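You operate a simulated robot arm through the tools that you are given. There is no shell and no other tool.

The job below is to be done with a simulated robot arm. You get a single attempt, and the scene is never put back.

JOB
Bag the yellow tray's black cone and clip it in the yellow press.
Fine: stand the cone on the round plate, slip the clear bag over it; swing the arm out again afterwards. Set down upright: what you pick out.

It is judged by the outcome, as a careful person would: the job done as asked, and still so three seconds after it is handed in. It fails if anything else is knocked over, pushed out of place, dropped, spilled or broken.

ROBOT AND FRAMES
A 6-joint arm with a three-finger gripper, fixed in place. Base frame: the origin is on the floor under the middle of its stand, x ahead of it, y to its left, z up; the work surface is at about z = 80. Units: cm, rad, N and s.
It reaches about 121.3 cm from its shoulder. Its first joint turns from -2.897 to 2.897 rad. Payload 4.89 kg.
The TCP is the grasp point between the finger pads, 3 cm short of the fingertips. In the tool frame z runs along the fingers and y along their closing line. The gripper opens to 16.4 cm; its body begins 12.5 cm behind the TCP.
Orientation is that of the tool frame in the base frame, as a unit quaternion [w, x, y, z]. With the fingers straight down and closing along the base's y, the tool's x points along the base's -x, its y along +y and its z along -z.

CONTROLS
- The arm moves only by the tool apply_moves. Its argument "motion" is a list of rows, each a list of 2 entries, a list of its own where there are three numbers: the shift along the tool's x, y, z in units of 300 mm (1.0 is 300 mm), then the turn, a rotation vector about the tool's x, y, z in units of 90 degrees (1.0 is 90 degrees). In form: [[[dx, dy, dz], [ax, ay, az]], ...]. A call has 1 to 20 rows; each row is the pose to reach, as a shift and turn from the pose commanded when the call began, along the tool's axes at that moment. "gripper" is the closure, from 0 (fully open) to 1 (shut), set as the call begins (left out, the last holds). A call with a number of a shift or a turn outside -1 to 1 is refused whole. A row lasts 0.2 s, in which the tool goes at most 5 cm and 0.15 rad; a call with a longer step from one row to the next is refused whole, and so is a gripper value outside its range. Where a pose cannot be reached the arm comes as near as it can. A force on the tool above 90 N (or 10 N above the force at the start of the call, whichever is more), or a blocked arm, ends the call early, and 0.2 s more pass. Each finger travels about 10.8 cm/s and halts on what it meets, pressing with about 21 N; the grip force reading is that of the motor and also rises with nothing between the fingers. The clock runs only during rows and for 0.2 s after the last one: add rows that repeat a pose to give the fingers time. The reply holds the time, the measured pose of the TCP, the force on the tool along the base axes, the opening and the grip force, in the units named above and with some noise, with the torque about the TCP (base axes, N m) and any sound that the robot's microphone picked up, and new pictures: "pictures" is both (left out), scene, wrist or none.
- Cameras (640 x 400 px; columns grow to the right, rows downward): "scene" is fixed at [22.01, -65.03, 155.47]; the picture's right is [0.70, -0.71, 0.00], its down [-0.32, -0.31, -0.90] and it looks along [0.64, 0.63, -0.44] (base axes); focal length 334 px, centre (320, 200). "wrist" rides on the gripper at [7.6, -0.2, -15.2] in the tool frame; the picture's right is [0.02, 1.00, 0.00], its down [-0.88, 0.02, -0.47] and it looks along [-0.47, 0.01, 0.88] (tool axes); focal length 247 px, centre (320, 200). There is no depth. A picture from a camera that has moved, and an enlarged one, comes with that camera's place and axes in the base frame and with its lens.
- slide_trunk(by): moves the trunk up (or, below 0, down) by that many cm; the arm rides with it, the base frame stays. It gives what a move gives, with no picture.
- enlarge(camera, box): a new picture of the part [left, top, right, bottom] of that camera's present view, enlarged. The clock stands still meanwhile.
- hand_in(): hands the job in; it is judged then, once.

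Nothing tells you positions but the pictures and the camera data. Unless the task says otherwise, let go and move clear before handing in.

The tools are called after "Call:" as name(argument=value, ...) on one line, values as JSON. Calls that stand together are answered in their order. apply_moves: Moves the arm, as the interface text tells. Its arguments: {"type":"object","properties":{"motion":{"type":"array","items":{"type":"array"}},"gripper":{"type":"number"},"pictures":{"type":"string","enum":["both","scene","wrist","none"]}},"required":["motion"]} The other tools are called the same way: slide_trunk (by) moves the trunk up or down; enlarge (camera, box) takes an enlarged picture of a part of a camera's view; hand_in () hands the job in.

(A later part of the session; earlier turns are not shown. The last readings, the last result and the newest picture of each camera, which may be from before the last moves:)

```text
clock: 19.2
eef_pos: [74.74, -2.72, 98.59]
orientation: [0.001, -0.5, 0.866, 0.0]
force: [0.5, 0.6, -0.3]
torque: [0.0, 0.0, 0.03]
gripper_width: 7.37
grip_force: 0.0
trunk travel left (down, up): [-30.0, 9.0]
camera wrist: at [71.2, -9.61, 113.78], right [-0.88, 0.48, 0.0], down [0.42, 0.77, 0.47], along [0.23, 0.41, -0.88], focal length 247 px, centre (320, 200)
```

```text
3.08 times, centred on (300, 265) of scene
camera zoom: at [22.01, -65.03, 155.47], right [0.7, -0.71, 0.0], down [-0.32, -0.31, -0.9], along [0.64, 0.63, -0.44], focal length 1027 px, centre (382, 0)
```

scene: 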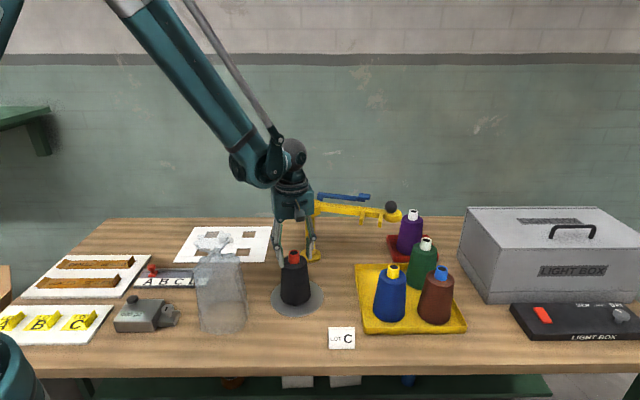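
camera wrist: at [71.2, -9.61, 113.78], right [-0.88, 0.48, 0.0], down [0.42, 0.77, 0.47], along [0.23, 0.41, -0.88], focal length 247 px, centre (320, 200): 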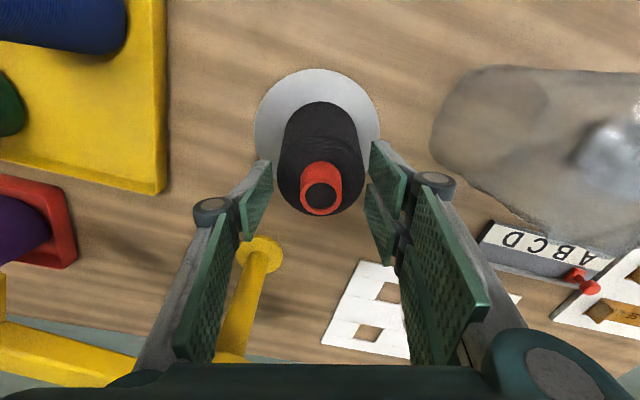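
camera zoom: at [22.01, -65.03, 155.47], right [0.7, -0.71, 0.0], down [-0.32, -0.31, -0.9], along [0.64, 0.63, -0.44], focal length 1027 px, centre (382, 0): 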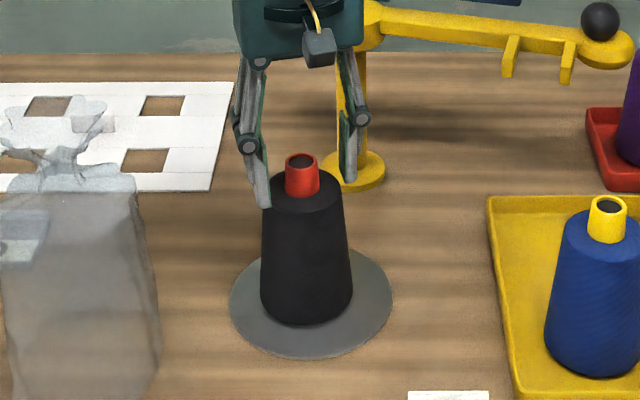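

The cone stands upright, centred on the plate. Next I'll rise clear and go to look at the bag from above.

Call:
apply_moves(motion=[[[0, 0, -0.05], [0, 0, 0]], [[0, 0, -0.15], [0, 0, 0]], [[0, 0, -0.28], [0, 0, 0]], [[0, 0, -0.42], [0, 0, 0]], [[0, 0, -0.56], [0, 0, 0]], [[0, 0, -0.7], [0, 0, 0]], [[0, 0, -0.833], [0, 0, 0]], [[0, 0, -0.833], [0, 0, 0]]], pictures="none")

Call:
apply_moves(motion=[[[0.021, 0.102, -0.015], [0, 0, 0.074]], [[0.042, 0.204, -0.03], [0, 0, 0.148]], [[0.064, 0.306, -0.044], [0, 0, 0.222]], [[0.085, 0.408, -0.059], [0, 0, 0.296]], [[0.106, 0.51, -0.074], [0, 0, 0.37]], [[0.127, 0.612, -0.089], [0, 0, 0.445]], [[0.149, 0.714, -0.104], [0, 0, 0.519]], [[0.17, 0.816, -0.118], [0, 0, 0.593]], [[0.191, 0.917, -0.133], [0, 0, 0.667]], [[0.191, 0.917, -0.133], [0, 0, 0.667]]], gripper=0.1)

Call:
enlarge(camera="wrist", box=[200, 60, 440, 240])

Call:
enlarge(camera="scene", box=[170, 210, 330, 340])

```text
clock: 21.0
eef_pos: [74.77, -2.85, 123.5]
orientation: [0.0, -0.5, 0.866, 0.0]
force: [-1.1, 0.7, 0.6]
torque: [0.02, -0.1, -0.03]
gripper_width: 7.38
grip_force: 0.0
trunk travel left (down, up): [-30.0, 9.0]
```

```text
clock: 23.2
eef_pos: [48.01, 5.88, 127.64]
orientation: [0.0, 0.001, 1.0, 0.0]
force: [-1.0, -0.1, 0.2]
torque: [0.03, -0.22, 0.01]
gripper_width: 14.76
grip_force: 0.0
trunk travel left (down, up): [-30.0, 9.0]
camera wrist: at [40.38, 5.72, 142.85], right [-0.02, 1.0, 0.0], down [0.88, 0.02, 0.47], along [0.47, 0.01, -0.88], focal length 247 px, centre (320, 200)
```

scene: 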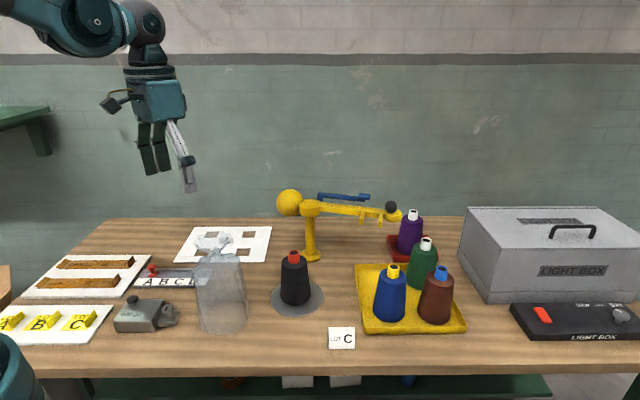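
wrist: 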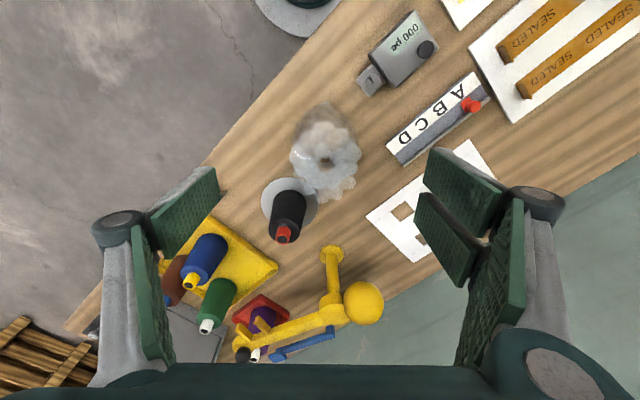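

```text
2.22 times, centred on (320, 150) of wrist
camera zoom: at [40.38, 5.72, 142.85], right [-0.02, 1.0, 0.0], down [0.88, 0.02, 0.47], along [0.47, 0.01, -0.88], focal length 549 px, centre (320, 311)
```

zoom: 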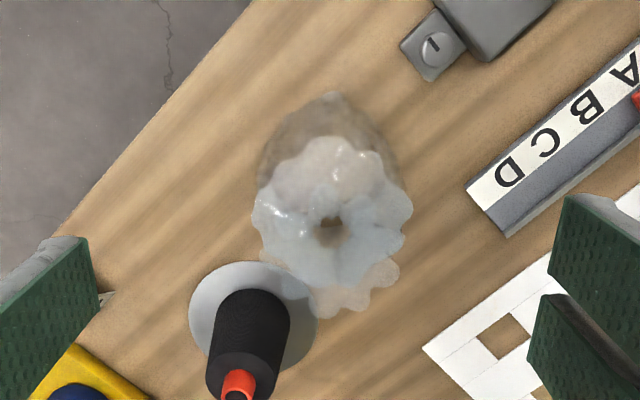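

```text
3.08 times, centred on (250, 275) of scene
camera zoom: at [22.01, -65.03, 155.47], right [0.7, -0.71, 0.0], down [-0.32, -0.31, -0.9], along [0.64, 0.63, -0.44], focal length 1027 px, centre (535, -31)
```

zoom: 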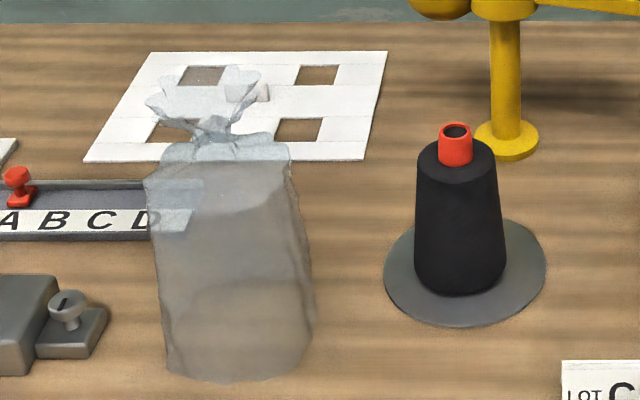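

Call:
enlarge(camera="scene", box=[185, 225, 255, 270])

Call:
enlarge(camera="wrist", box=[275, 90, 375, 215])

```text
8.89 times, centred on (220, 248) of scene
camera zoom: at [22.01, -65.03, 155.47], right [0.7, -0.71, 0.0], down [-0.32, -0.31, -0.9], along [0.64, 0.63, -0.44], focal length 2968 px, centre (1209, -222)
```

zoom: 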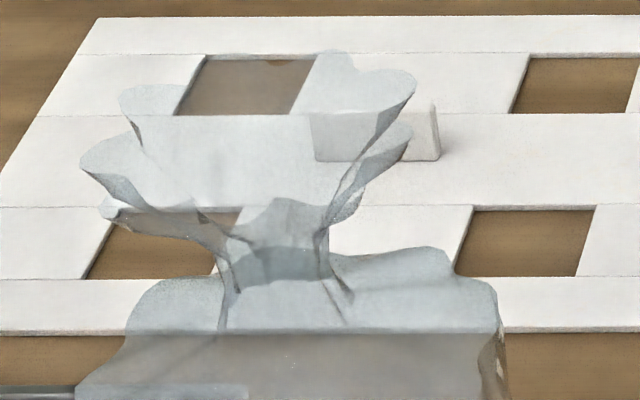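

```text
3.20 times, centred on (325, 152) of wrist
camera zoom: at [40.38, 5.72, 142.85], right [-0.02, 1.0, 0.0], down [0.88, 0.02, 0.47], along [0.47, 0.01, -0.88], focal length 790 px, centre (304, 352)
```

zoom: 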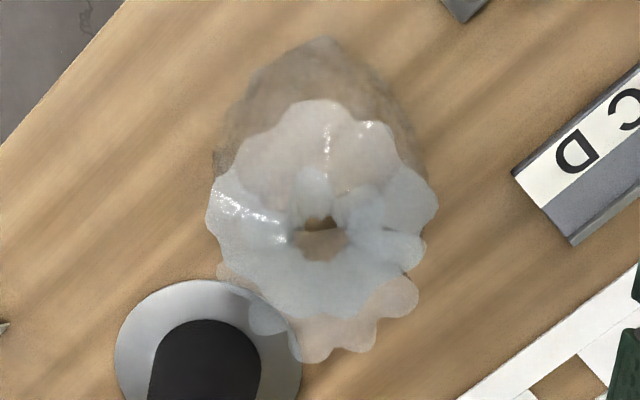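

The bag has a narrow neck about 3.4 cm across at (54.5, 6.8) and z≈103–104, between a flat shoulder (z≈102) and a flared rim (z≈108). I'll move right above it with the fingers wide open.

Call:
apply_moves(motion=[[[-0.072, 0.009, 0.1], [0, 0, 0]], [[-0.143, 0.018, 0.2], [0, 0, 0]], [[-0.2147, 0.027, 0.3], [0, 0, 0]], [[-0.2147, 0.027, 0.4], [0, 0, 0]], [[-0.2147, 0.027, 0.47], [0, 0, 0]], [[-0.2147, 0.027, 0.47], [0, 0, 0]]])

Call:
enlarge(camera="wrist", box=[200, 80, 440, 260])

Call:
enlarge(camera="scene", box=[170, 180, 290, 280])

```text
clock: 24.6
eef_pos: [54.67, 6.83, 113.29]
orientation: [0.0, 0.0, 1.0, 0.0]
force: [0.1, -0.6, 0.0]
torque: [-0.02, 0.04, 0.0]
gripper_width: 14.75
grip_force: 0.1
trunk travel left (down, up): [-30.0, 9.0]
camera wrist: at [47.04, 6.48, 128.63], right [-0.02, 1.0, 0.0], down [0.88, 0.02, 0.47], along [0.47, 0.01, -0.88], focal length 247 px, centre (320, 200)
```

scene: 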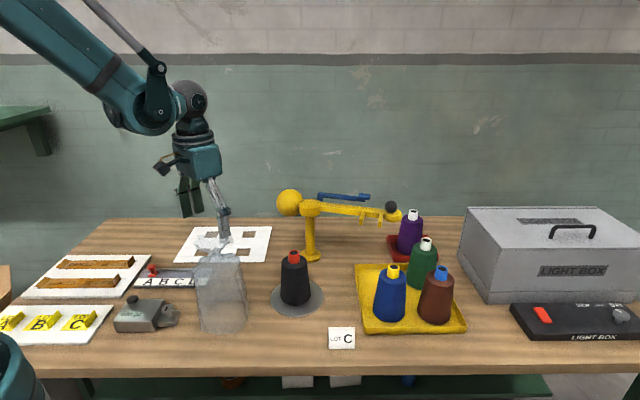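
wrist: 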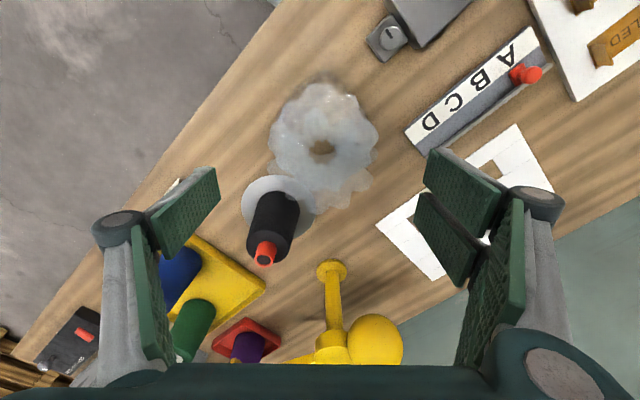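

```text
2.22 times, centred on (320, 170) of wrist
camera zoom: at [47.04, 6.48, 128.63], right [-0.02, 1.0, 0.0], down [0.88, 0.02, 0.47], along [0.47, 0.01, -0.88], focal length 549 px, centre (320, 267)
```

zoom: 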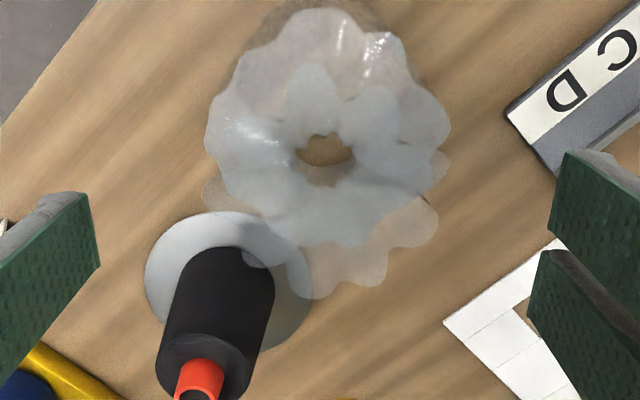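

```text
4.00 times, centred on (230, 230) of scene
camera zoom: at [22.01, -65.03, 155.47], right [0.7, -0.71, 0.0], down [-0.32, -0.31, -0.9], along [0.64, 0.63, -0.44], focal length 1335 px, centre (680, 80)
```

zoom: 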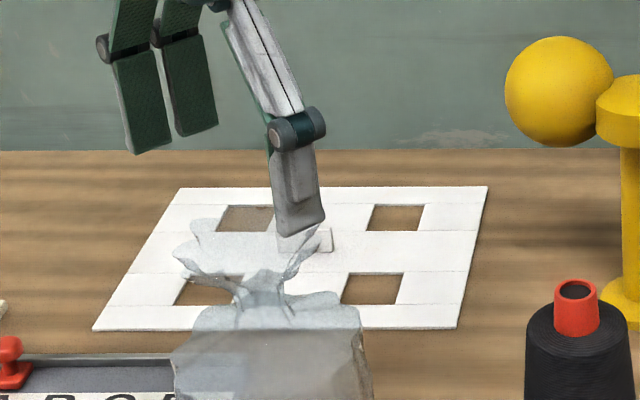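

Call:
apply_moves(motion=[[[0.003, 0.003, 0.05], [0, 0, 0]], [[0.007, 0.003, 0.1], [0, 0, 0]], [[0.007, 0.003, 0.15], [0, 0, 0]], [[0.007, 0.003, 0.2], [0, 0, 0]], [[0.007, 0.003, 0.243], [0, 0, 0]], [[0.007, 0.003, 0.243], [0, 0, 0]]])

Call:
enlarge(camera="wrist", box=[200, 80, 440, 260])

Call:
enlarge(camera="scene", box=[170, 200, 290, 300])

```text
clock: 26.0
eef_pos: [54.31, 6.92, 106.13]
orientation: [0.0, 0.001, 1.0, 0.0]
force: [0.7, 0.5, -0.2]
torque: [-0.04, 0.07, 0.01]
gripper_width: 14.75
grip_force: 0.0
trunk travel left (down, up): [-30.0, 9.0]
camera wrist: at [46.73, 6.67, 121.4], right [-0.02, 1.0, 0.0], down [0.88, 0.02, 0.47], along [0.47, 0.01, -0.88], focal length 247 px, centre (320, 200)
```

scene: 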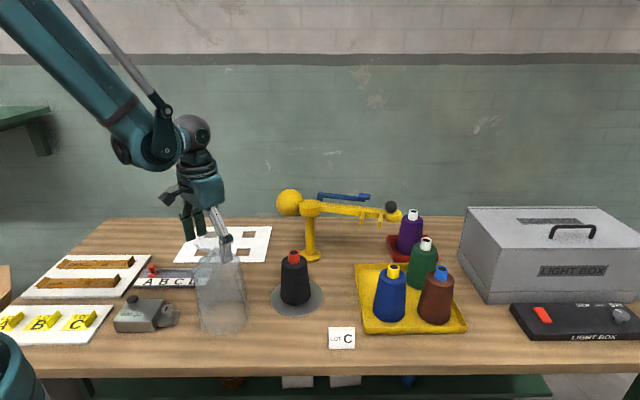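
wrist: 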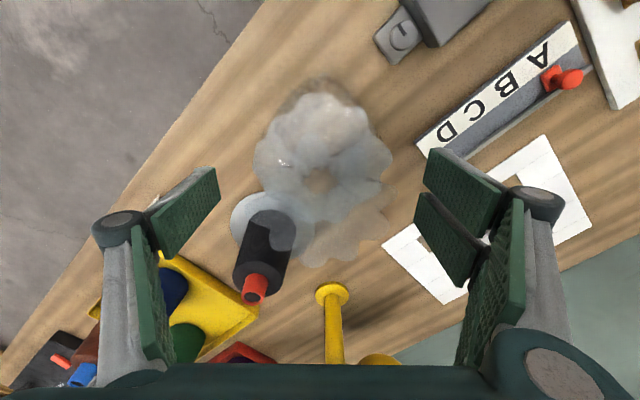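

```text
2.22 times, centred on (320, 170) of wrist
camera zoom: at [46.73, 6.67, 121.4], right [-0.02, 1.0, 0.0], down [0.88, 0.02, 0.47], along [0.47, 0.01, -0.88], focal length 549 px, centre (320, 267)
```

zoom: 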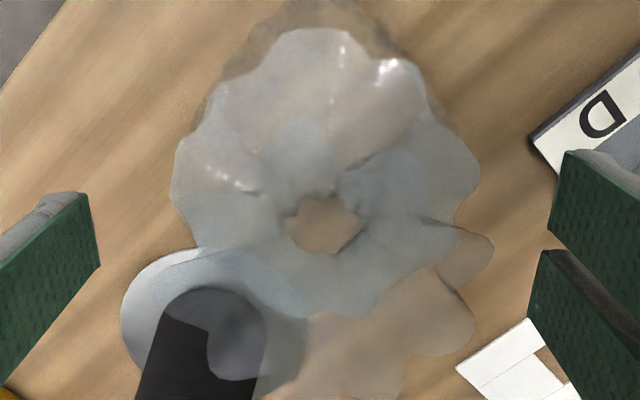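

```text
4.00 times, centred on (230, 250) of scene
camera zoom: at [22.01, -65.03, 155.47], right [0.7, -0.71, 0.0], down [-0.32, -0.31, -0.9], along [0.64, 0.63, -0.44], focal length 1335 px, centre (680, 0)
```

zoom: 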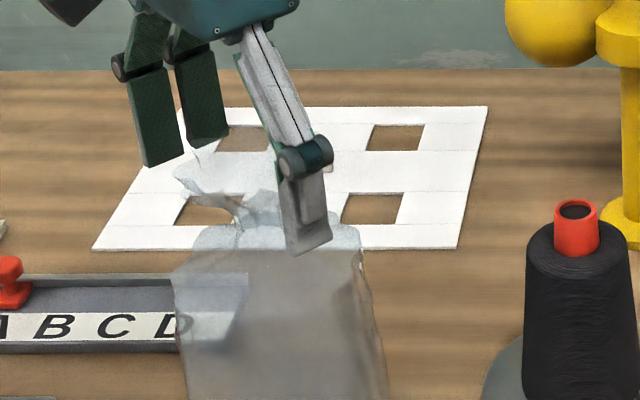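

The neck hole is centred between the fingers and the fingertips are just above the shoulder. I'll close partway and read the grip.

Call:
apply_moves(motion=[[[0, 0, 0], [0, 0, 0]], [[0, 0, 0], [0, 0, 0]], [[0, 0, 0], [0, 0, 0]], [[0, 0, 0], [0, 0, 0]], [[0, 0, 0], [0, 0, 0]]], gripper=0.85)

Call:
enlarge(camera="wrist", box=[200, 80, 440, 260])

Call:
enlarge(camera="scene", box=[170, 200, 290, 300])

```text
clock: 27.2
eef_pos: [54.28, 6.88, 106.21]
orientation: [0.0, 0.0, 1.0, 0.0]
force: [0.6, 0.3, -0.9]
torque: [-0.02, -0.03, -0.02]
gripper_width: 2.53
grip_force: 11.6
trunk travel left (down, up): [-30.0, 9.0]
camera wrist: at [46.71, 6.66, 121.42], right [-0.02, 1.0, 0.0], down [0.88, 0.02, 0.47], along [0.47, 0.01, -0.88], focal length 247 px, centre (320, 200)
```

scene: 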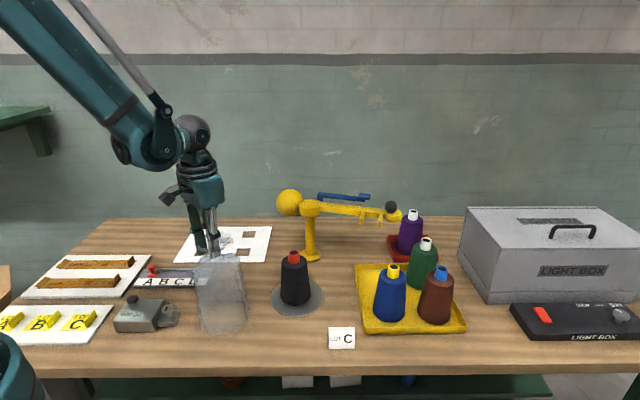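
wrist: 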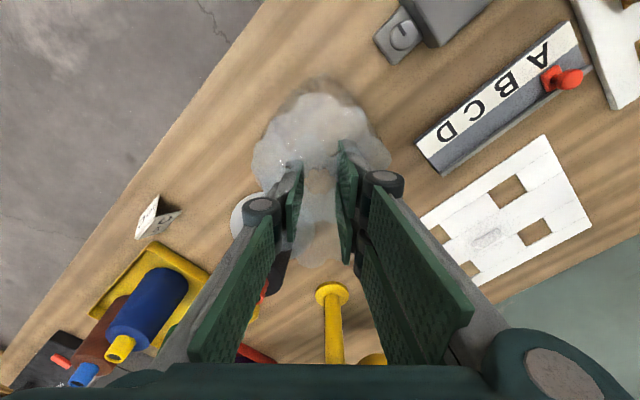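

```text
2.22 times, centred on (320, 170) of wrist
camera zoom: at [46.71, 6.66, 121.42], right [-0.02, 1.0, 0.0], down [0.88, 0.02, 0.47], along [0.47, 0.01, -0.88], focal length 549 px, centre (320, 267)
```

zoom: 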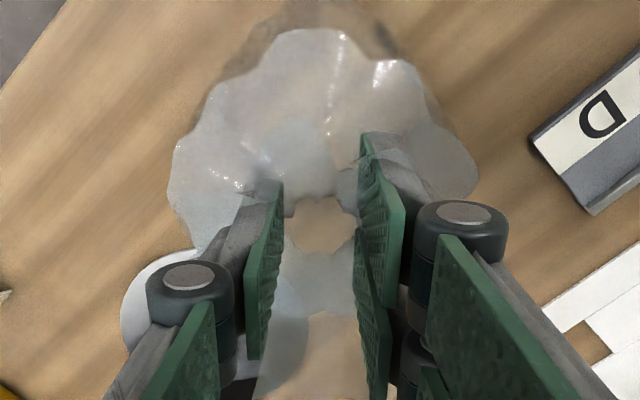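

```text
4.00 times, centred on (230, 250) of scene
camera zoom: at [22.01, -65.03, 155.47], right [0.7, -0.71, 0.0], down [-0.32, -0.31, -0.9], along [0.64, 0.63, -0.44], focal length 1335 px, centre (680, 0)
```

zoom: 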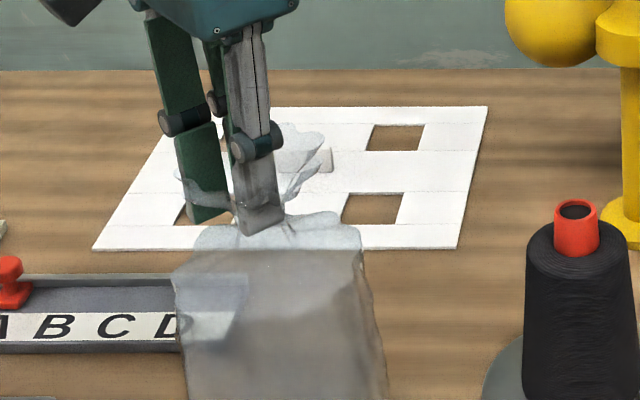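

Call:
apply_moves(motion=[[[0, 0, 0], [0, 0, 0]], [[0, 0, 0], [0, 0, 0]], [[0, 0, 0], [0, 0, 0]]], gripper=1.0, pictures="wrist")

Call:
enlarge(camera="wrist", box=[260, 120, 400, 240])

Call:
enlarge(camera="scene", box=[180, 210, 270, 280])

```text
clock: 28.0
eef_pos: [54.26, 6.94, 106.22]
orientation: [0.0, 0.0, 1.0, 0.001]
force: [0.1, -0.8, 0.0]
torque: [-0.01, 0.0, -0.02]
gripper_width: 2.44
grip_force: 21.3
trunk travel left (down, up): [-30.0, 9.0]
camera wrist: at [46.71, 6.66, 121.42], right [-0.02, 1.0, 0.0], down [0.88, 0.02, 0.47], along [0.47, 0.01, -0.88], focal length 247 px, centre (320, 200)
```

wrist: 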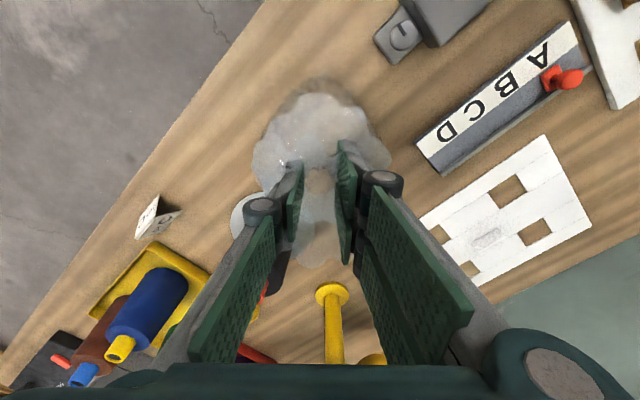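

```text
3.33 times, centred on (330, 180) of wrist
camera zoom: at [46.71, 6.66, 121.42], right [-0.02, 1.0, 0.0], down [0.88, 0.02, 0.47], along [0.47, 0.01, -0.88], focal length 823 px, centre (287, 267)
```

zoom: 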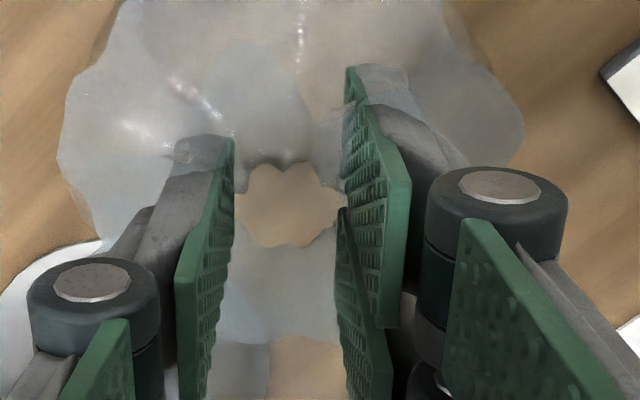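

```text
5.71 times, centred on (225, 245) of scene
camera zoom: at [22.01, -65.03, 155.47], right [0.7, -0.71, 0.0], down [-0.32, -0.31, -0.9], along [0.64, 0.63, -0.44], focal length 1908 px, centre (863, -57)
```

zoom: 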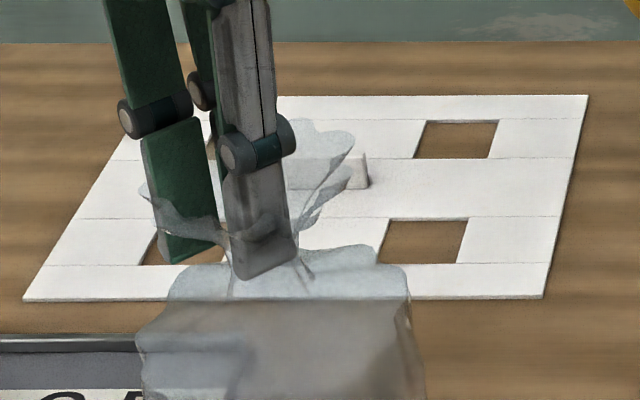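

The gripper halted at 2.44 cm with 21 N, so it has the bag's neck. I'll lift a few centimetres to confirm it follows.

Call:
apply_moves(motion=[[[0, 0, -0.03], [0, 0, 0]], [[0, 0, -0.07], [0, 0, 0]], [[0, 0, -0.12], [0, 0, 0]], [[0, 0, -0.17], [0, 0, 0]], [[0, 0, -0.17], [0, 0, 0]]], pictures="scene")

Call:
enlarge(camera="scene", box=[150, 180, 310, 340])

```text
clock: 29.2
eef_pos: [54.44, 7.01, 111.28]
orientation: [0.0, 0.0, 1.0, 0.0]
force: [-1.2, -0.6, 0.4]
torque: [0.01, -0.08, 0.0]
gripper_width: 2.47
grip_force: 20.6
trunk travel left (down, up): [-30.0, 9.0]
```

scene: 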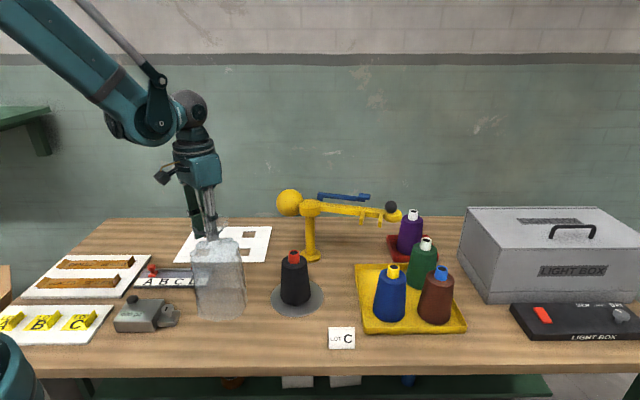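

```text
2.50 times, centred on (230, 260) of scene
camera zoom: at [22.01, -65.03, 155.47], right [0.7, -0.71, 0.0], down [-0.32, -0.31, -0.9], along [0.64, 0.63, -0.44], focal length 835 px, centre (545, 50)
```

zoom: 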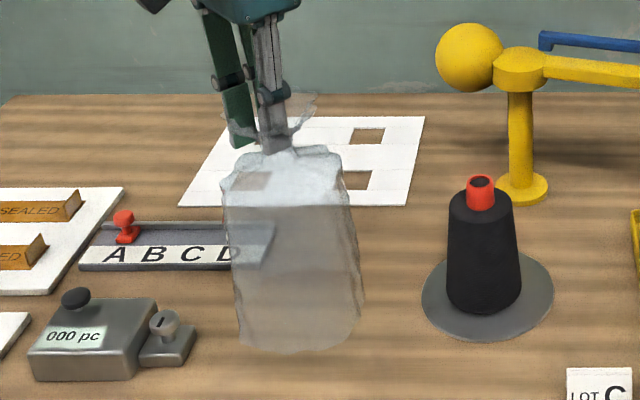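

The bag follows the gripper. I'll raise it well above the cone's tip and carry it over the cone.

Call:
apply_moves(motion=[[[0, 0, -0.09], [0, 0, 0]], [[0, 0, -0.18], [0, 0, 0]], [[0, 0, -0.28], [0, 0, 0]], [[0, 0, -0.38], [0, 0, 0]], [[0, 0, -0.47], [0, 0, 0]], [[0, 0, -0.543], [0, 0, 0]], [[-0.04, -0.018, -0.55], [0, 0, 0]], [[-0.11, -0.05, -0.55], [0, 0, 0]], [[-0.19, -0.086, -0.55], [0, 0, 0]], [[-0.27, -0.122, -0.55], [0, 0, 0]], [[-0.35, -0.158, -0.55], [0, 0, 0]], [[-0.43, -0.194, -0.55], [0, 0, 0]], [[-0.51, -0.23, -0.55], [0, 0, 0]], [[-0.58, -0.261, -0.55], [0, 0, 0]], [[-0.64, -0.288, -0.55], [0, 0, 0]], [[-0.68, -0.306, -0.55], [0, 0, 0]], [[-0.692, -0.312, -0.55], [0, 0, 0]], [[-0.692, -0.312, -0.55], [0, 0, 0]]])

Call:
enlarge(camera="scene", box=[220, 140, 380, 330])

Call:
enlarge(camera="wrist", box=[200, 40, 440, 240])

```text
clock: 33.0
eef_pos: [75.09, -2.52, 127.74]
orientation: [0.0, 0.001, 1.0, 0.0]
force: [-0.8, 0.4, -0.7]
torque: [0.0, 0.0, -0.02]
gripper_width: 2.47
grip_force: 21.6
trunk travel left (down, up): [-30.0, 9.0]
camera wrist: at [67.52, -2.78, 142.96], right [-0.02, 1.0, 0.0], down [0.88, 0.02, 0.47], along [0.47, 0.01, -0.88], focal length 247 px, centre (320, 200)
```

scene: 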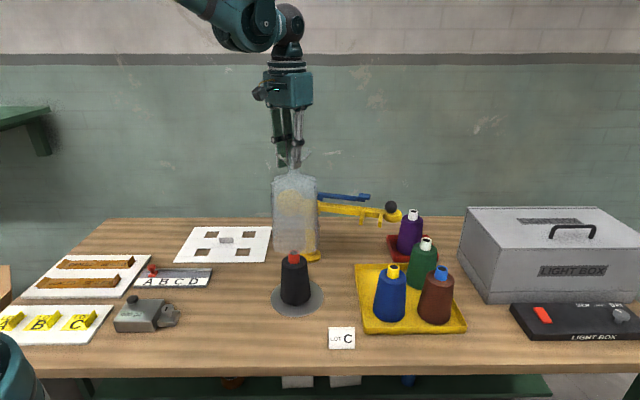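
wrist: 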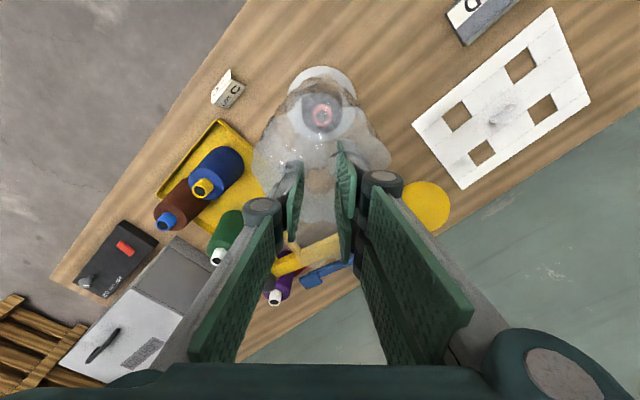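

```text
2.11 times, centred on (300, 235) of scene
camera zoom: at [22.01, -65.03, 155.47], right [0.7, -0.71, 0.0], down [-0.32, -0.31, -0.9], along [0.64, 0.63, -0.44], focal length 703 px, centre (362, 126)
```

zoom: 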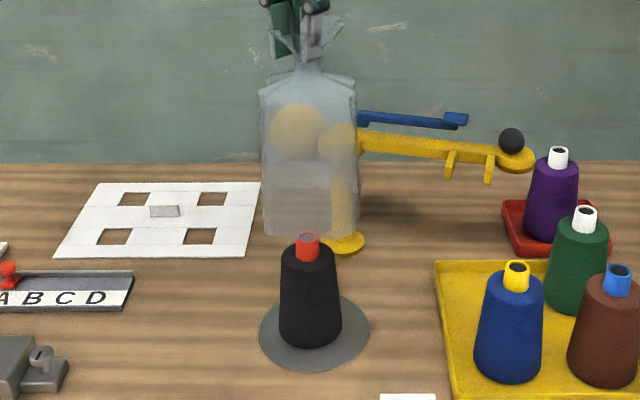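

```text
2.00 times, centred on (320, 140) of wrist
camera zoom: at [67.52, -2.78, 142.96], right [-0.02, 1.0, 0.0], down [0.88, 0.02, 0.47], along [0.47, 0.01, -0.88], focal length 494 px, centre (320, 320)
```

zoom: 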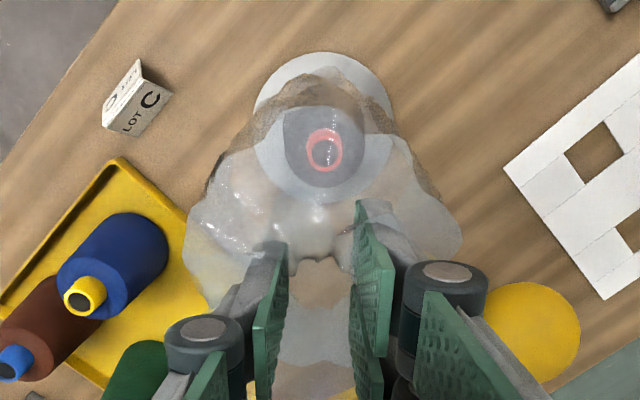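

The bag hangs centred over the cone. I'll lower it in stages, checking force and pictures for snagging.

Call:
apply_moves(motion=[[[0.005, 0.003, 0.04], [0, 0, 0]], [[0.005, 0.003, 0.08], [0, 0, 0]], [[0.005, 0.003, 0.12], [0, 0, 0]], [[0.005, 0.003, 0.16], [0, 0, 0]], [[0.005, 0.003, 0.2], [0, 0, 0]], [[0.005, 0.003, 0.24], [0, 0, 0]], [[0.005, 0.003, 0.24], [0, 0, 0]]])

Call:
enlarge(camera="scene", box=[230, 160, 370, 320])

```text
clock: 34.6
eef_pos: [74.92, -2.36, 120.68]
orientation: [0.001, -0.001, 1.0, 0.0]
force: [1.1, 0.6, -1.1]
torque: [0.02, 0.03, -0.02]
gripper_width: 2.51
grip_force: 21.2
trunk travel left (down, up): [-30.0, 9.0]
camera wrist: at [67.38, -2.66, 135.84], right [-0.02, 1.0, 0.0], down [0.88, 0.02, 0.47], along [0.47, 0.01, -0.88], focal length 247 px, centre (320, 200)
```

scene: 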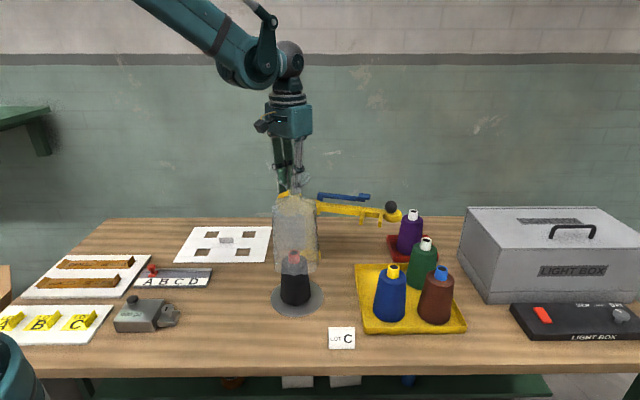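
wrist: 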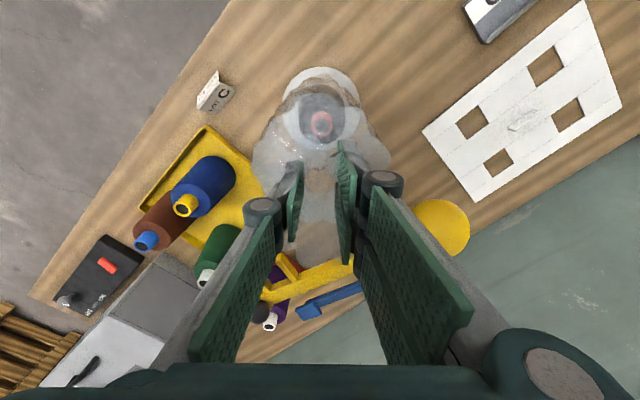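

```text
2.50 times, centred on (300, 240) of scene
camera zoom: at [22.01, -65.03, 155.47], right [0.7, -0.71, 0.0], down [-0.32, -0.31, -0.9], along [0.64, 0.63, -0.44], focal length 835 px, centre (370, 100)
```

zoom: 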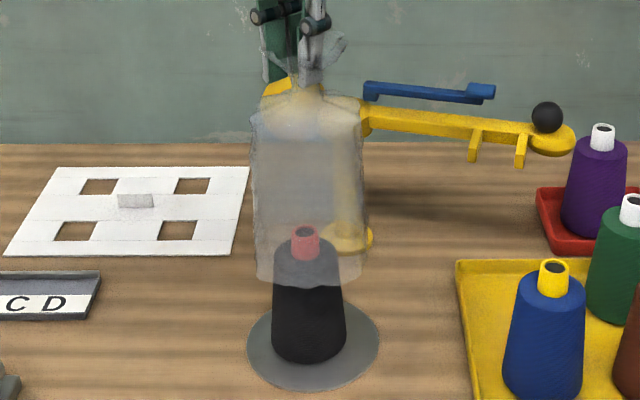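

The bag is passing cleanly around the cone. I'll continue down to just above the plate.

Call:
apply_moves(motion=[[[0, 0, 0.05], [0, 0, 0]], [[0, 0, 0.1], [0, 0, 0]], [[0, 0, 0.15], [0, 0, 0]], [[0, 0, 0.2], [0, 0, 0]], [[0, 0, 0.25], [0, 0, 0]], [[0, 0, 0.3], [0, 0, 0]], [[0, 0, 0.35], [0, 0, 0]], [[0, 0, 0.4], [0, 0, 0]], [[0, 0, 0.4], [0, 0, 0]]])

Call:
enlarge(camera="scene", box=[230, 170, 370, 330])

```text
clock: 36.6
eef_pos: [74.9, -2.28, 108.42]
orientation: [0.0, 0.0, 1.0, 0.001]
force: [0.2, -0.1, -0.1]
torque: [0.02, 0.03, 0.04]
gripper_width: 2.45
grip_force: 20.6
trunk travel left (down, up): [-30.0, 9.0]
camera wrist: at [67.41, -2.64, 123.74], right [-0.02, 1.0, 0.0], down [0.88, 0.02, 0.47], along [0.47, 0.01, -0.88], focal length 247 px, centre (320, 200)
```

scene: 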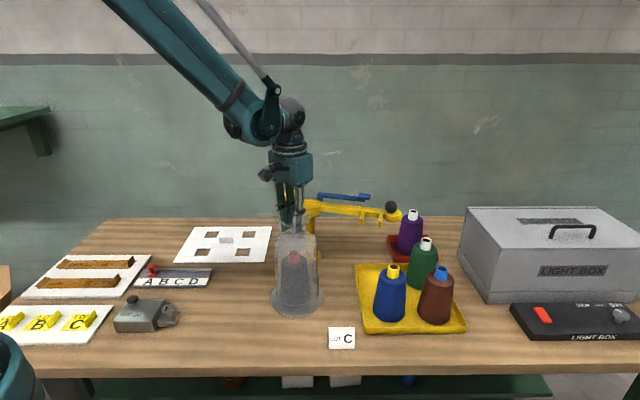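
wrist: 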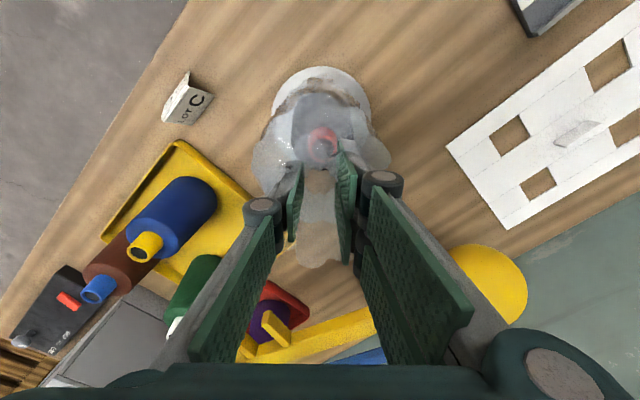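

```text
2.50 times, centred on (300, 250) of scene
camera zoom: at [22.01, -65.03, 155.47], right [0.7, -0.71, 0.0], down [-0.32, -0.31, -0.9], along [0.64, 0.63, -0.44], focal length 835 px, centre (370, 75)
```

zoom: 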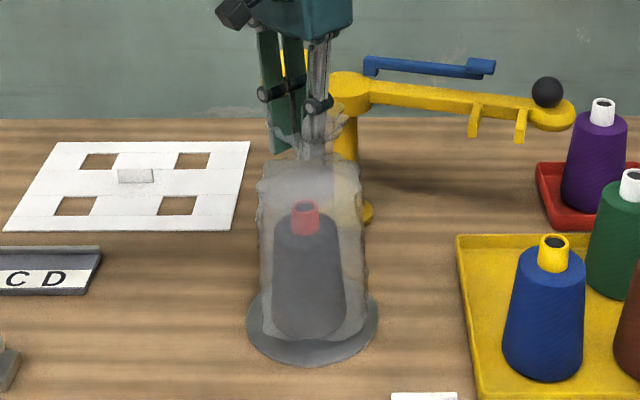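

Call:
apply_moves(motion=[[[0, 0, 0.01], [0, 0, 0]], [[0, 0, 0.02], [0, 0, 0]], [[0, 0, 0.02], [0, 0, 0]]], pictures="none")

Call:
apply_moves(motion=[[[0, 0, 0.008], [0, 0, 0]], [[0, 0, 0.008], [0, 0, 0]]], pictures="none")

```text
clock: 37.4
eef_pos: [74.98, -2.32, 108.01]
orientation: [0.001, 0.0, 1.0, 0.0]
force: [-0.6, -0.8, -0.9]
torque: [0.01, 0.17, -0.02]
gripper_width: 2.48
grip_force: 20.8
trunk travel left (down, up): [-30.0, 9.0]
```

```text
clock: 38.0
eef_pos: [74.91, -2.44, 107.68]
orientation: [0.001, 0.0, 1.0, 0.0]
force: [-0.6, 0.6, 0.1]
torque: [0.01, 0.14, -0.01]
gripper_width: 2.48
grip_force: 21.0
trunk travel left (down, up): [-30.0, 9.0]
```

Call:
apply_moves(motion=[[[0, 0, 0.008], [0, 0, 0]], [[0, 0, 0.008], [0, 0, 0]]], pictures="none")

Call:
apply_moves(motion=[[[0, 0, 0.007], [0, 0, 0]], [[0, 0, 0.007], [0, 0, 0]]], pictures="none")

```text
clock: 38.6
eef_pos: [74.99, -2.28, 107.46]
orientation: [-0.001, 0.0, 1.0, 0.0]
force: [-0.5, 0.1, -0.6]
torque: [-0.03, 0.04, -0.01]
gripper_width: 2.47
grip_force: 21.6
trunk travel left (down, up): [-30.0, 9.0]
```

```text
clock: 39.2
eef_pos: [74.83, -2.44, 107.16]
orientation: [-0.001, -0.001, 1.0, 0.0]
force: [-0.1, 0.1, -0.7]
torque: [0.02, -0.02, -0.03]
gripper_width: 2.48
grip_force: 21.4
trunk travel left (down, up): [-30.0, 9.0]
```

Call:
apply_moves(motion=[[[0, 0, 0.005], [0, 0, 0]], [[0, 0, 0.005], [0, 0, 0]]], pictures="scene")

Call:
enlarge(camera="scene", box=[250, 210, 350, 330])

```text
clock: 39.8
eef_pos: [75.0, -2.32, 107.09]
orientation: [0.0, -0.001, 1.0, 0.0]
force: [-0.6, -1.0, 0.1]
torque: [0.01, 0.2, 0.0]
gripper_width: 2.46
grip_force: 20.9
trunk travel left (down, up): [-30.0, 9.0]
```

scene: 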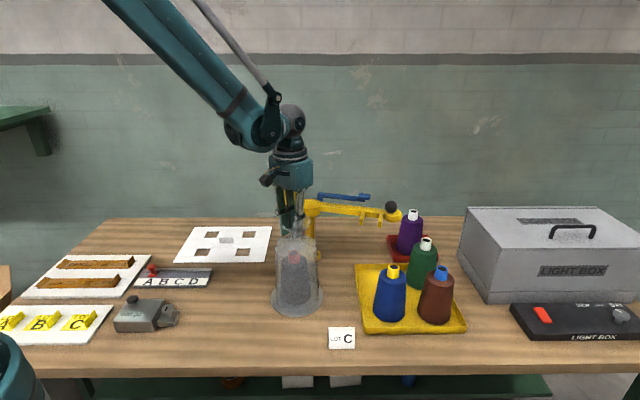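

```text
3.33 times, centred on (300, 270) of scene
camera zoom: at [22.01, -65.03, 155.47], right [0.7, -0.71, 0.0], down [-0.32, -0.31, -0.9], along [0.64, 0.63, -0.44], focal length 1113 px, centre (387, -33)
```

zoom: 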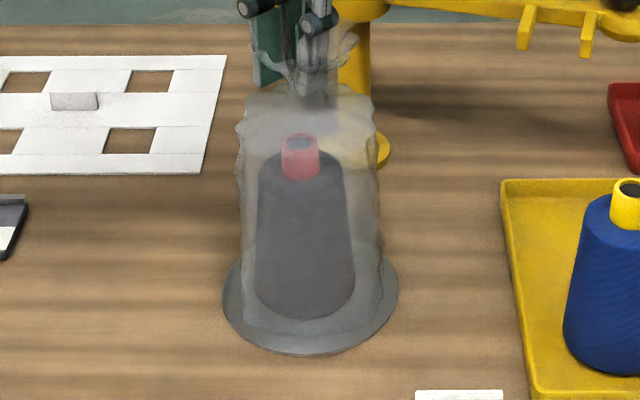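

Call:
apply_moves(motion=[[[0, 0, 0.006], [0, 0, 0]], [[0, 0, 0.006], [0, 0, 0]]], pictures="none")

Call:
apply_moves(motion=[[[0, 0, 0.006], [0, 0, 0]], [[0, 0, 0.006], [0, 0, 0]]], pictures="none")

```text
clock: 40.4
eef_pos: [75.03, -2.36, 106.99]
orientation: [0.0, -0.001, 1.0, 0.0]
force: [0.2, 0.5, -0.3]
torque: [-0.02, -0.04, -0.03]
gripper_width: 2.47
grip_force: 20.7
trunk travel left (down, up): [-30.0, 9.0]
```

```text
clock: 41.0
eef_pos: [74.98, -2.37, 106.76]
orientation: [0.0, 0.0, 1.0, 0.0]
force: [-0.2, -0.1, 3.4]
torque: [0.03, -0.24, 0.04]
gripper_width: 2.47
grip_force: 21.4
trunk travel left (down, up): [-30.0, 9.0]
```

Contact at +3.4 N: the bag's hem is resting on the plate around the cone. I'll release the neck and check.

Call:
apply_moves(motion=[[[0, 0, 0], [0, 0, 0]], [[0, 0, 0], [0, 0, 0]], [[0, 0, 0], [0, 0, 0]], [[0, 0, 0], [0, 0, 0]]], gripper=0.4)

Call:
enlarge(camera="scene", box=[250, 210, 350, 330])

```text
clock: 42.0
eef_pos: [74.89, -2.34, 106.65]
orientation: [0.0, 0.0, 1.0, 0.0]
force: [-0.5, -0.6, 0.1]
torque: [0.01, 0.0, 0.02]
gripper_width: 9.85
grip_force: 0.1
trunk travel left (down, up): [-30.0, 9.0]
camera wrist: at [67.38, -2.67, 121.98], right [-0.02, 1.0, 0.0], down [0.88, 0.02, 0.47], along [0.47, 0.01, -0.88], focal length 247 px, centre (320, 200)
```

scene: 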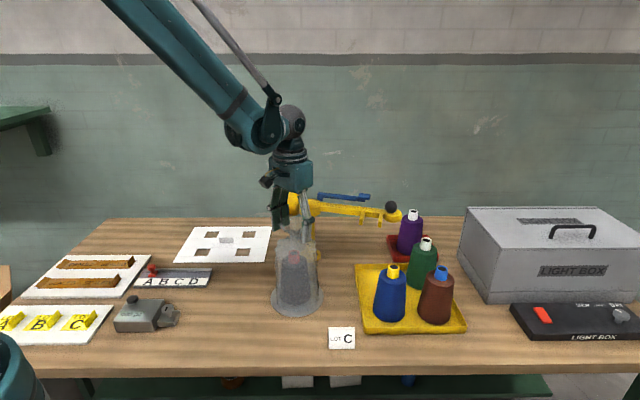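
wrist: 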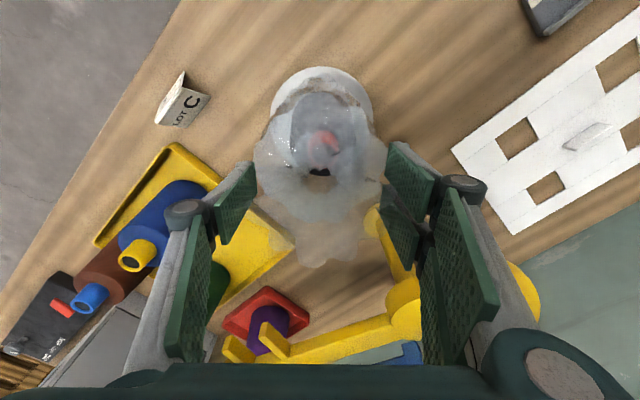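

```text
3.33 times, centred on (300, 270) of scene
camera zoom: at [22.01, -65.03, 155.47], right [0.7, -0.71, 0.0], down [-0.32, -0.31, -0.9], along [0.64, 0.63, -0.44], focal length 1113 px, centre (387, -33)
```

zoom: 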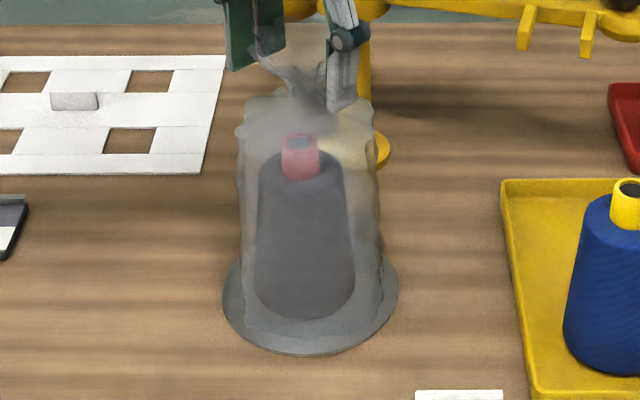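

The bag stands by itself over the cone. I'll rise straight up and then look at the neck height versus the fork from a low angle.

Call:
apply_moves(motion=[[[0, 0, -0.04], [0, 0, 0]], [[0, 0, -0.1], [0, 0, 0]], [[0, 0, -0.2], [0, 0, 0]], [[0, 0, -0.32], [0, 0, 0]], [[0, 0, -0.45], [0, 0, 0]], [[0, 0, -0.55], [0, 0, 0]], [[0.08, 0, -0.6], [0, 0, 0]], [[0.2, 0, -0.6], [0, 0, 0]], [[0.33, 0, -0.6], [0, 0, 0]], [[0.45, 0, -0.6], [0, 0, 0]], [[0.55, 0, -0.6], [0, 0, 0]], [[0.55, 0, -0.6], [0, 0, 0]]])

Call:
enlarge(camera="scene", box=[250, 180, 430, 320])

Call:
enlarge(camera="scene", box=[255, 215, 345, 285])

```text
clock: 44.6
eef_pos: [58.4, -2.58, 124.82]
orientation: [0.0, 0.0, 1.0, 0.0]
force: [-1.6, 0.2, 0.6]
torque: [0.01, -0.16, 0.01]
gripper_width: 9.82
grip_force: 0.0
trunk travel left (down, up): [-30.0, 9.0]
camera wrist: at [50.79, -2.73, 140.09], right [-0.02, 1.0, 0.0], down [0.88, 0.02, 0.47], along [0.47, 0.01, -0.88], focal length 247 px, centre (320, 200)
```

scene: 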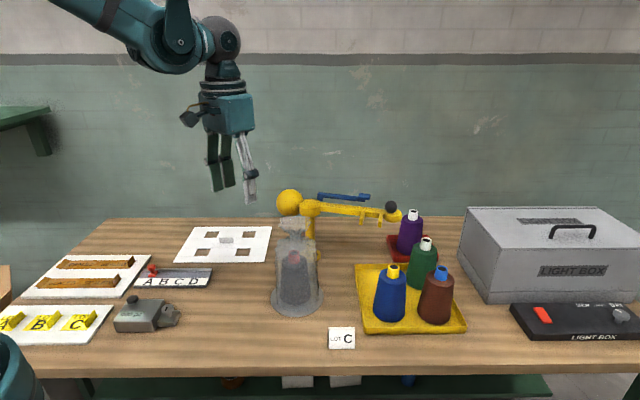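
wrist: 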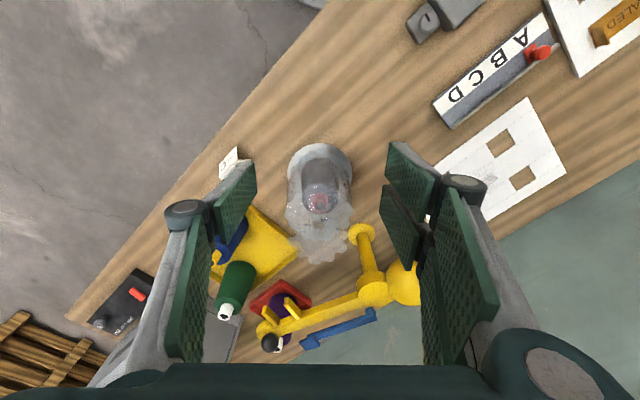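

```text
2.86 times, centred on (340, 250) of scene
camera zoom: at [22.01, -65.03, 155.47], right [0.7, -0.71, 0.0], down [-0.32, -0.31, -0.9], along [0.64, 0.63, -0.44], focal length 954 px, centre (263, 57)
```

zoom: 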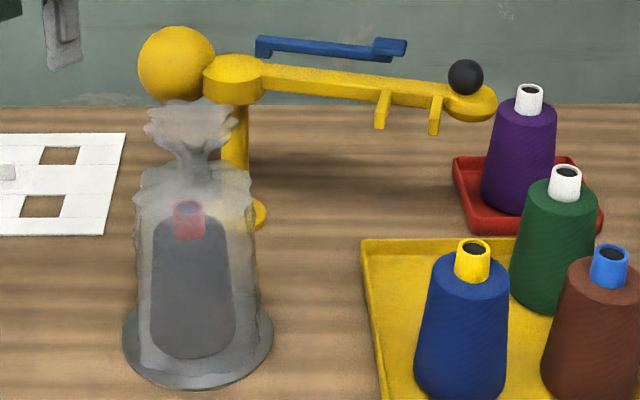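

```text
5.71 times, centred on (300, 250) of scene
camera zoom: at [22.01, -65.03, 155.47], right [0.7, -0.71, 0.0], down [-0.32, -0.31, -0.9], along [0.64, 0.63, -0.44], focal length 1908 px, centre (434, -86)
```

zoom: 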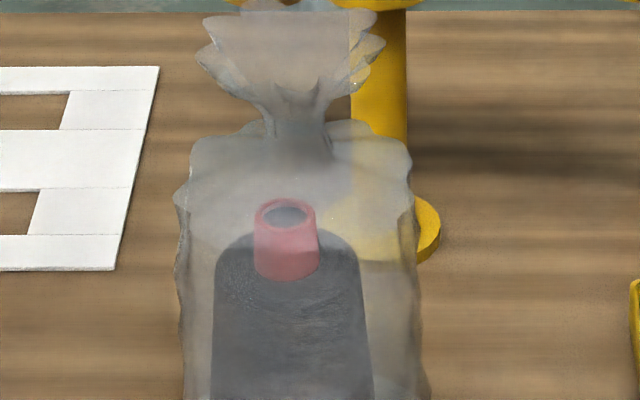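

The neck is at z≈103.6 and the fork at roughly z≈102. I want a near-horizontal view at that height to compare them properly, so I'll tilt the tool and lower the camera to about z 103.

Call:
apply_moves(motion=[[[-0.019, -0.057, 0.099], [-0.01, -0.0759, -0.0192]], [[-0.038, -0.113, 0.198], [-0.02, -0.1519, -0.0384]], [[-0.057, -0.17, 0.296], [-0.03, -0.2278, -0.0576]], [[-0.077, -0.227, 0.395], [-0.04, -0.3038, -0.0769]], [[-0.096, -0.283, 0.494], [-0.05, -0.3797, -0.0961]], [[-0.115, -0.34, 0.593], [-0.06, -0.4556, -0.1153]], [[-0.134, -0.396, 0.691], [-0.07, -0.5316, -0.1345]], [[-0.153, -0.453, 0.79], [-0.08, -0.6075, -0.1537]], [[-0.153, -0.453, 0.79], [-0.08, -0.6075, -0.1537]]], gripper=0)

Call:
enlarge(camera="wrist", box=[200, 130, 440, 280])

```text
clock: 46.6
eef_pos: [66.33, -17.86, 109.2]
orientation: [0.457, -0.115, 0.88, 0.06]
force: [0.6, -1.4, -1.5]
torque: [0.15, 0.04, 0.13]
gripper_width: 16.39
grip_force: 0.1
out of reach, approached as far as the arm can: row 7, 8, 9
trunk travel left (down, up): [-30.0, 9.0]
camera wrist: at [50.19, -22.46, 111.69], right [-0.27, 0.96, -0.02], down [0.11, 0.05, 0.99], along [0.96, 0.27, -0.12], focal length 247 px, centre (320, 200)
```

scene: 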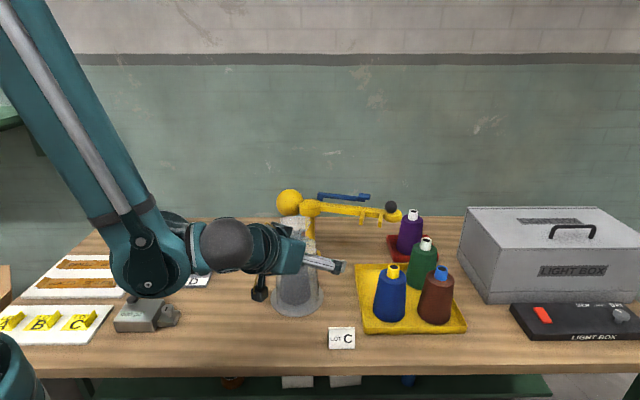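
wrist: 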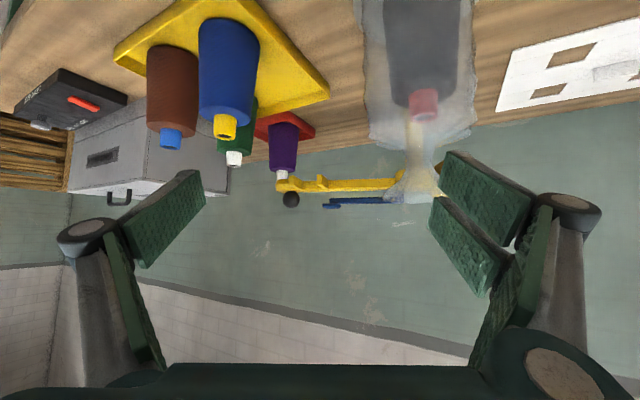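

```text
2.67 times, centred on (320, 205) of wrist
camera zoom: at [50.19, -22.46, 111.69], right [-0.27, 0.96, -0.02], down [0.11, 0.05, 0.99], along [0.96, 0.27, -0.12], focal length 659 px, centre (320, 187)
```

zoom: 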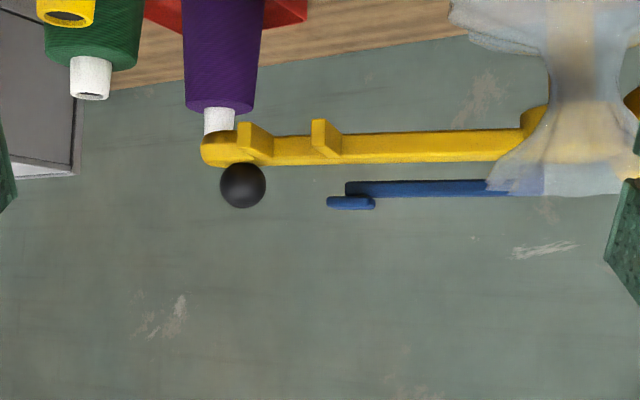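

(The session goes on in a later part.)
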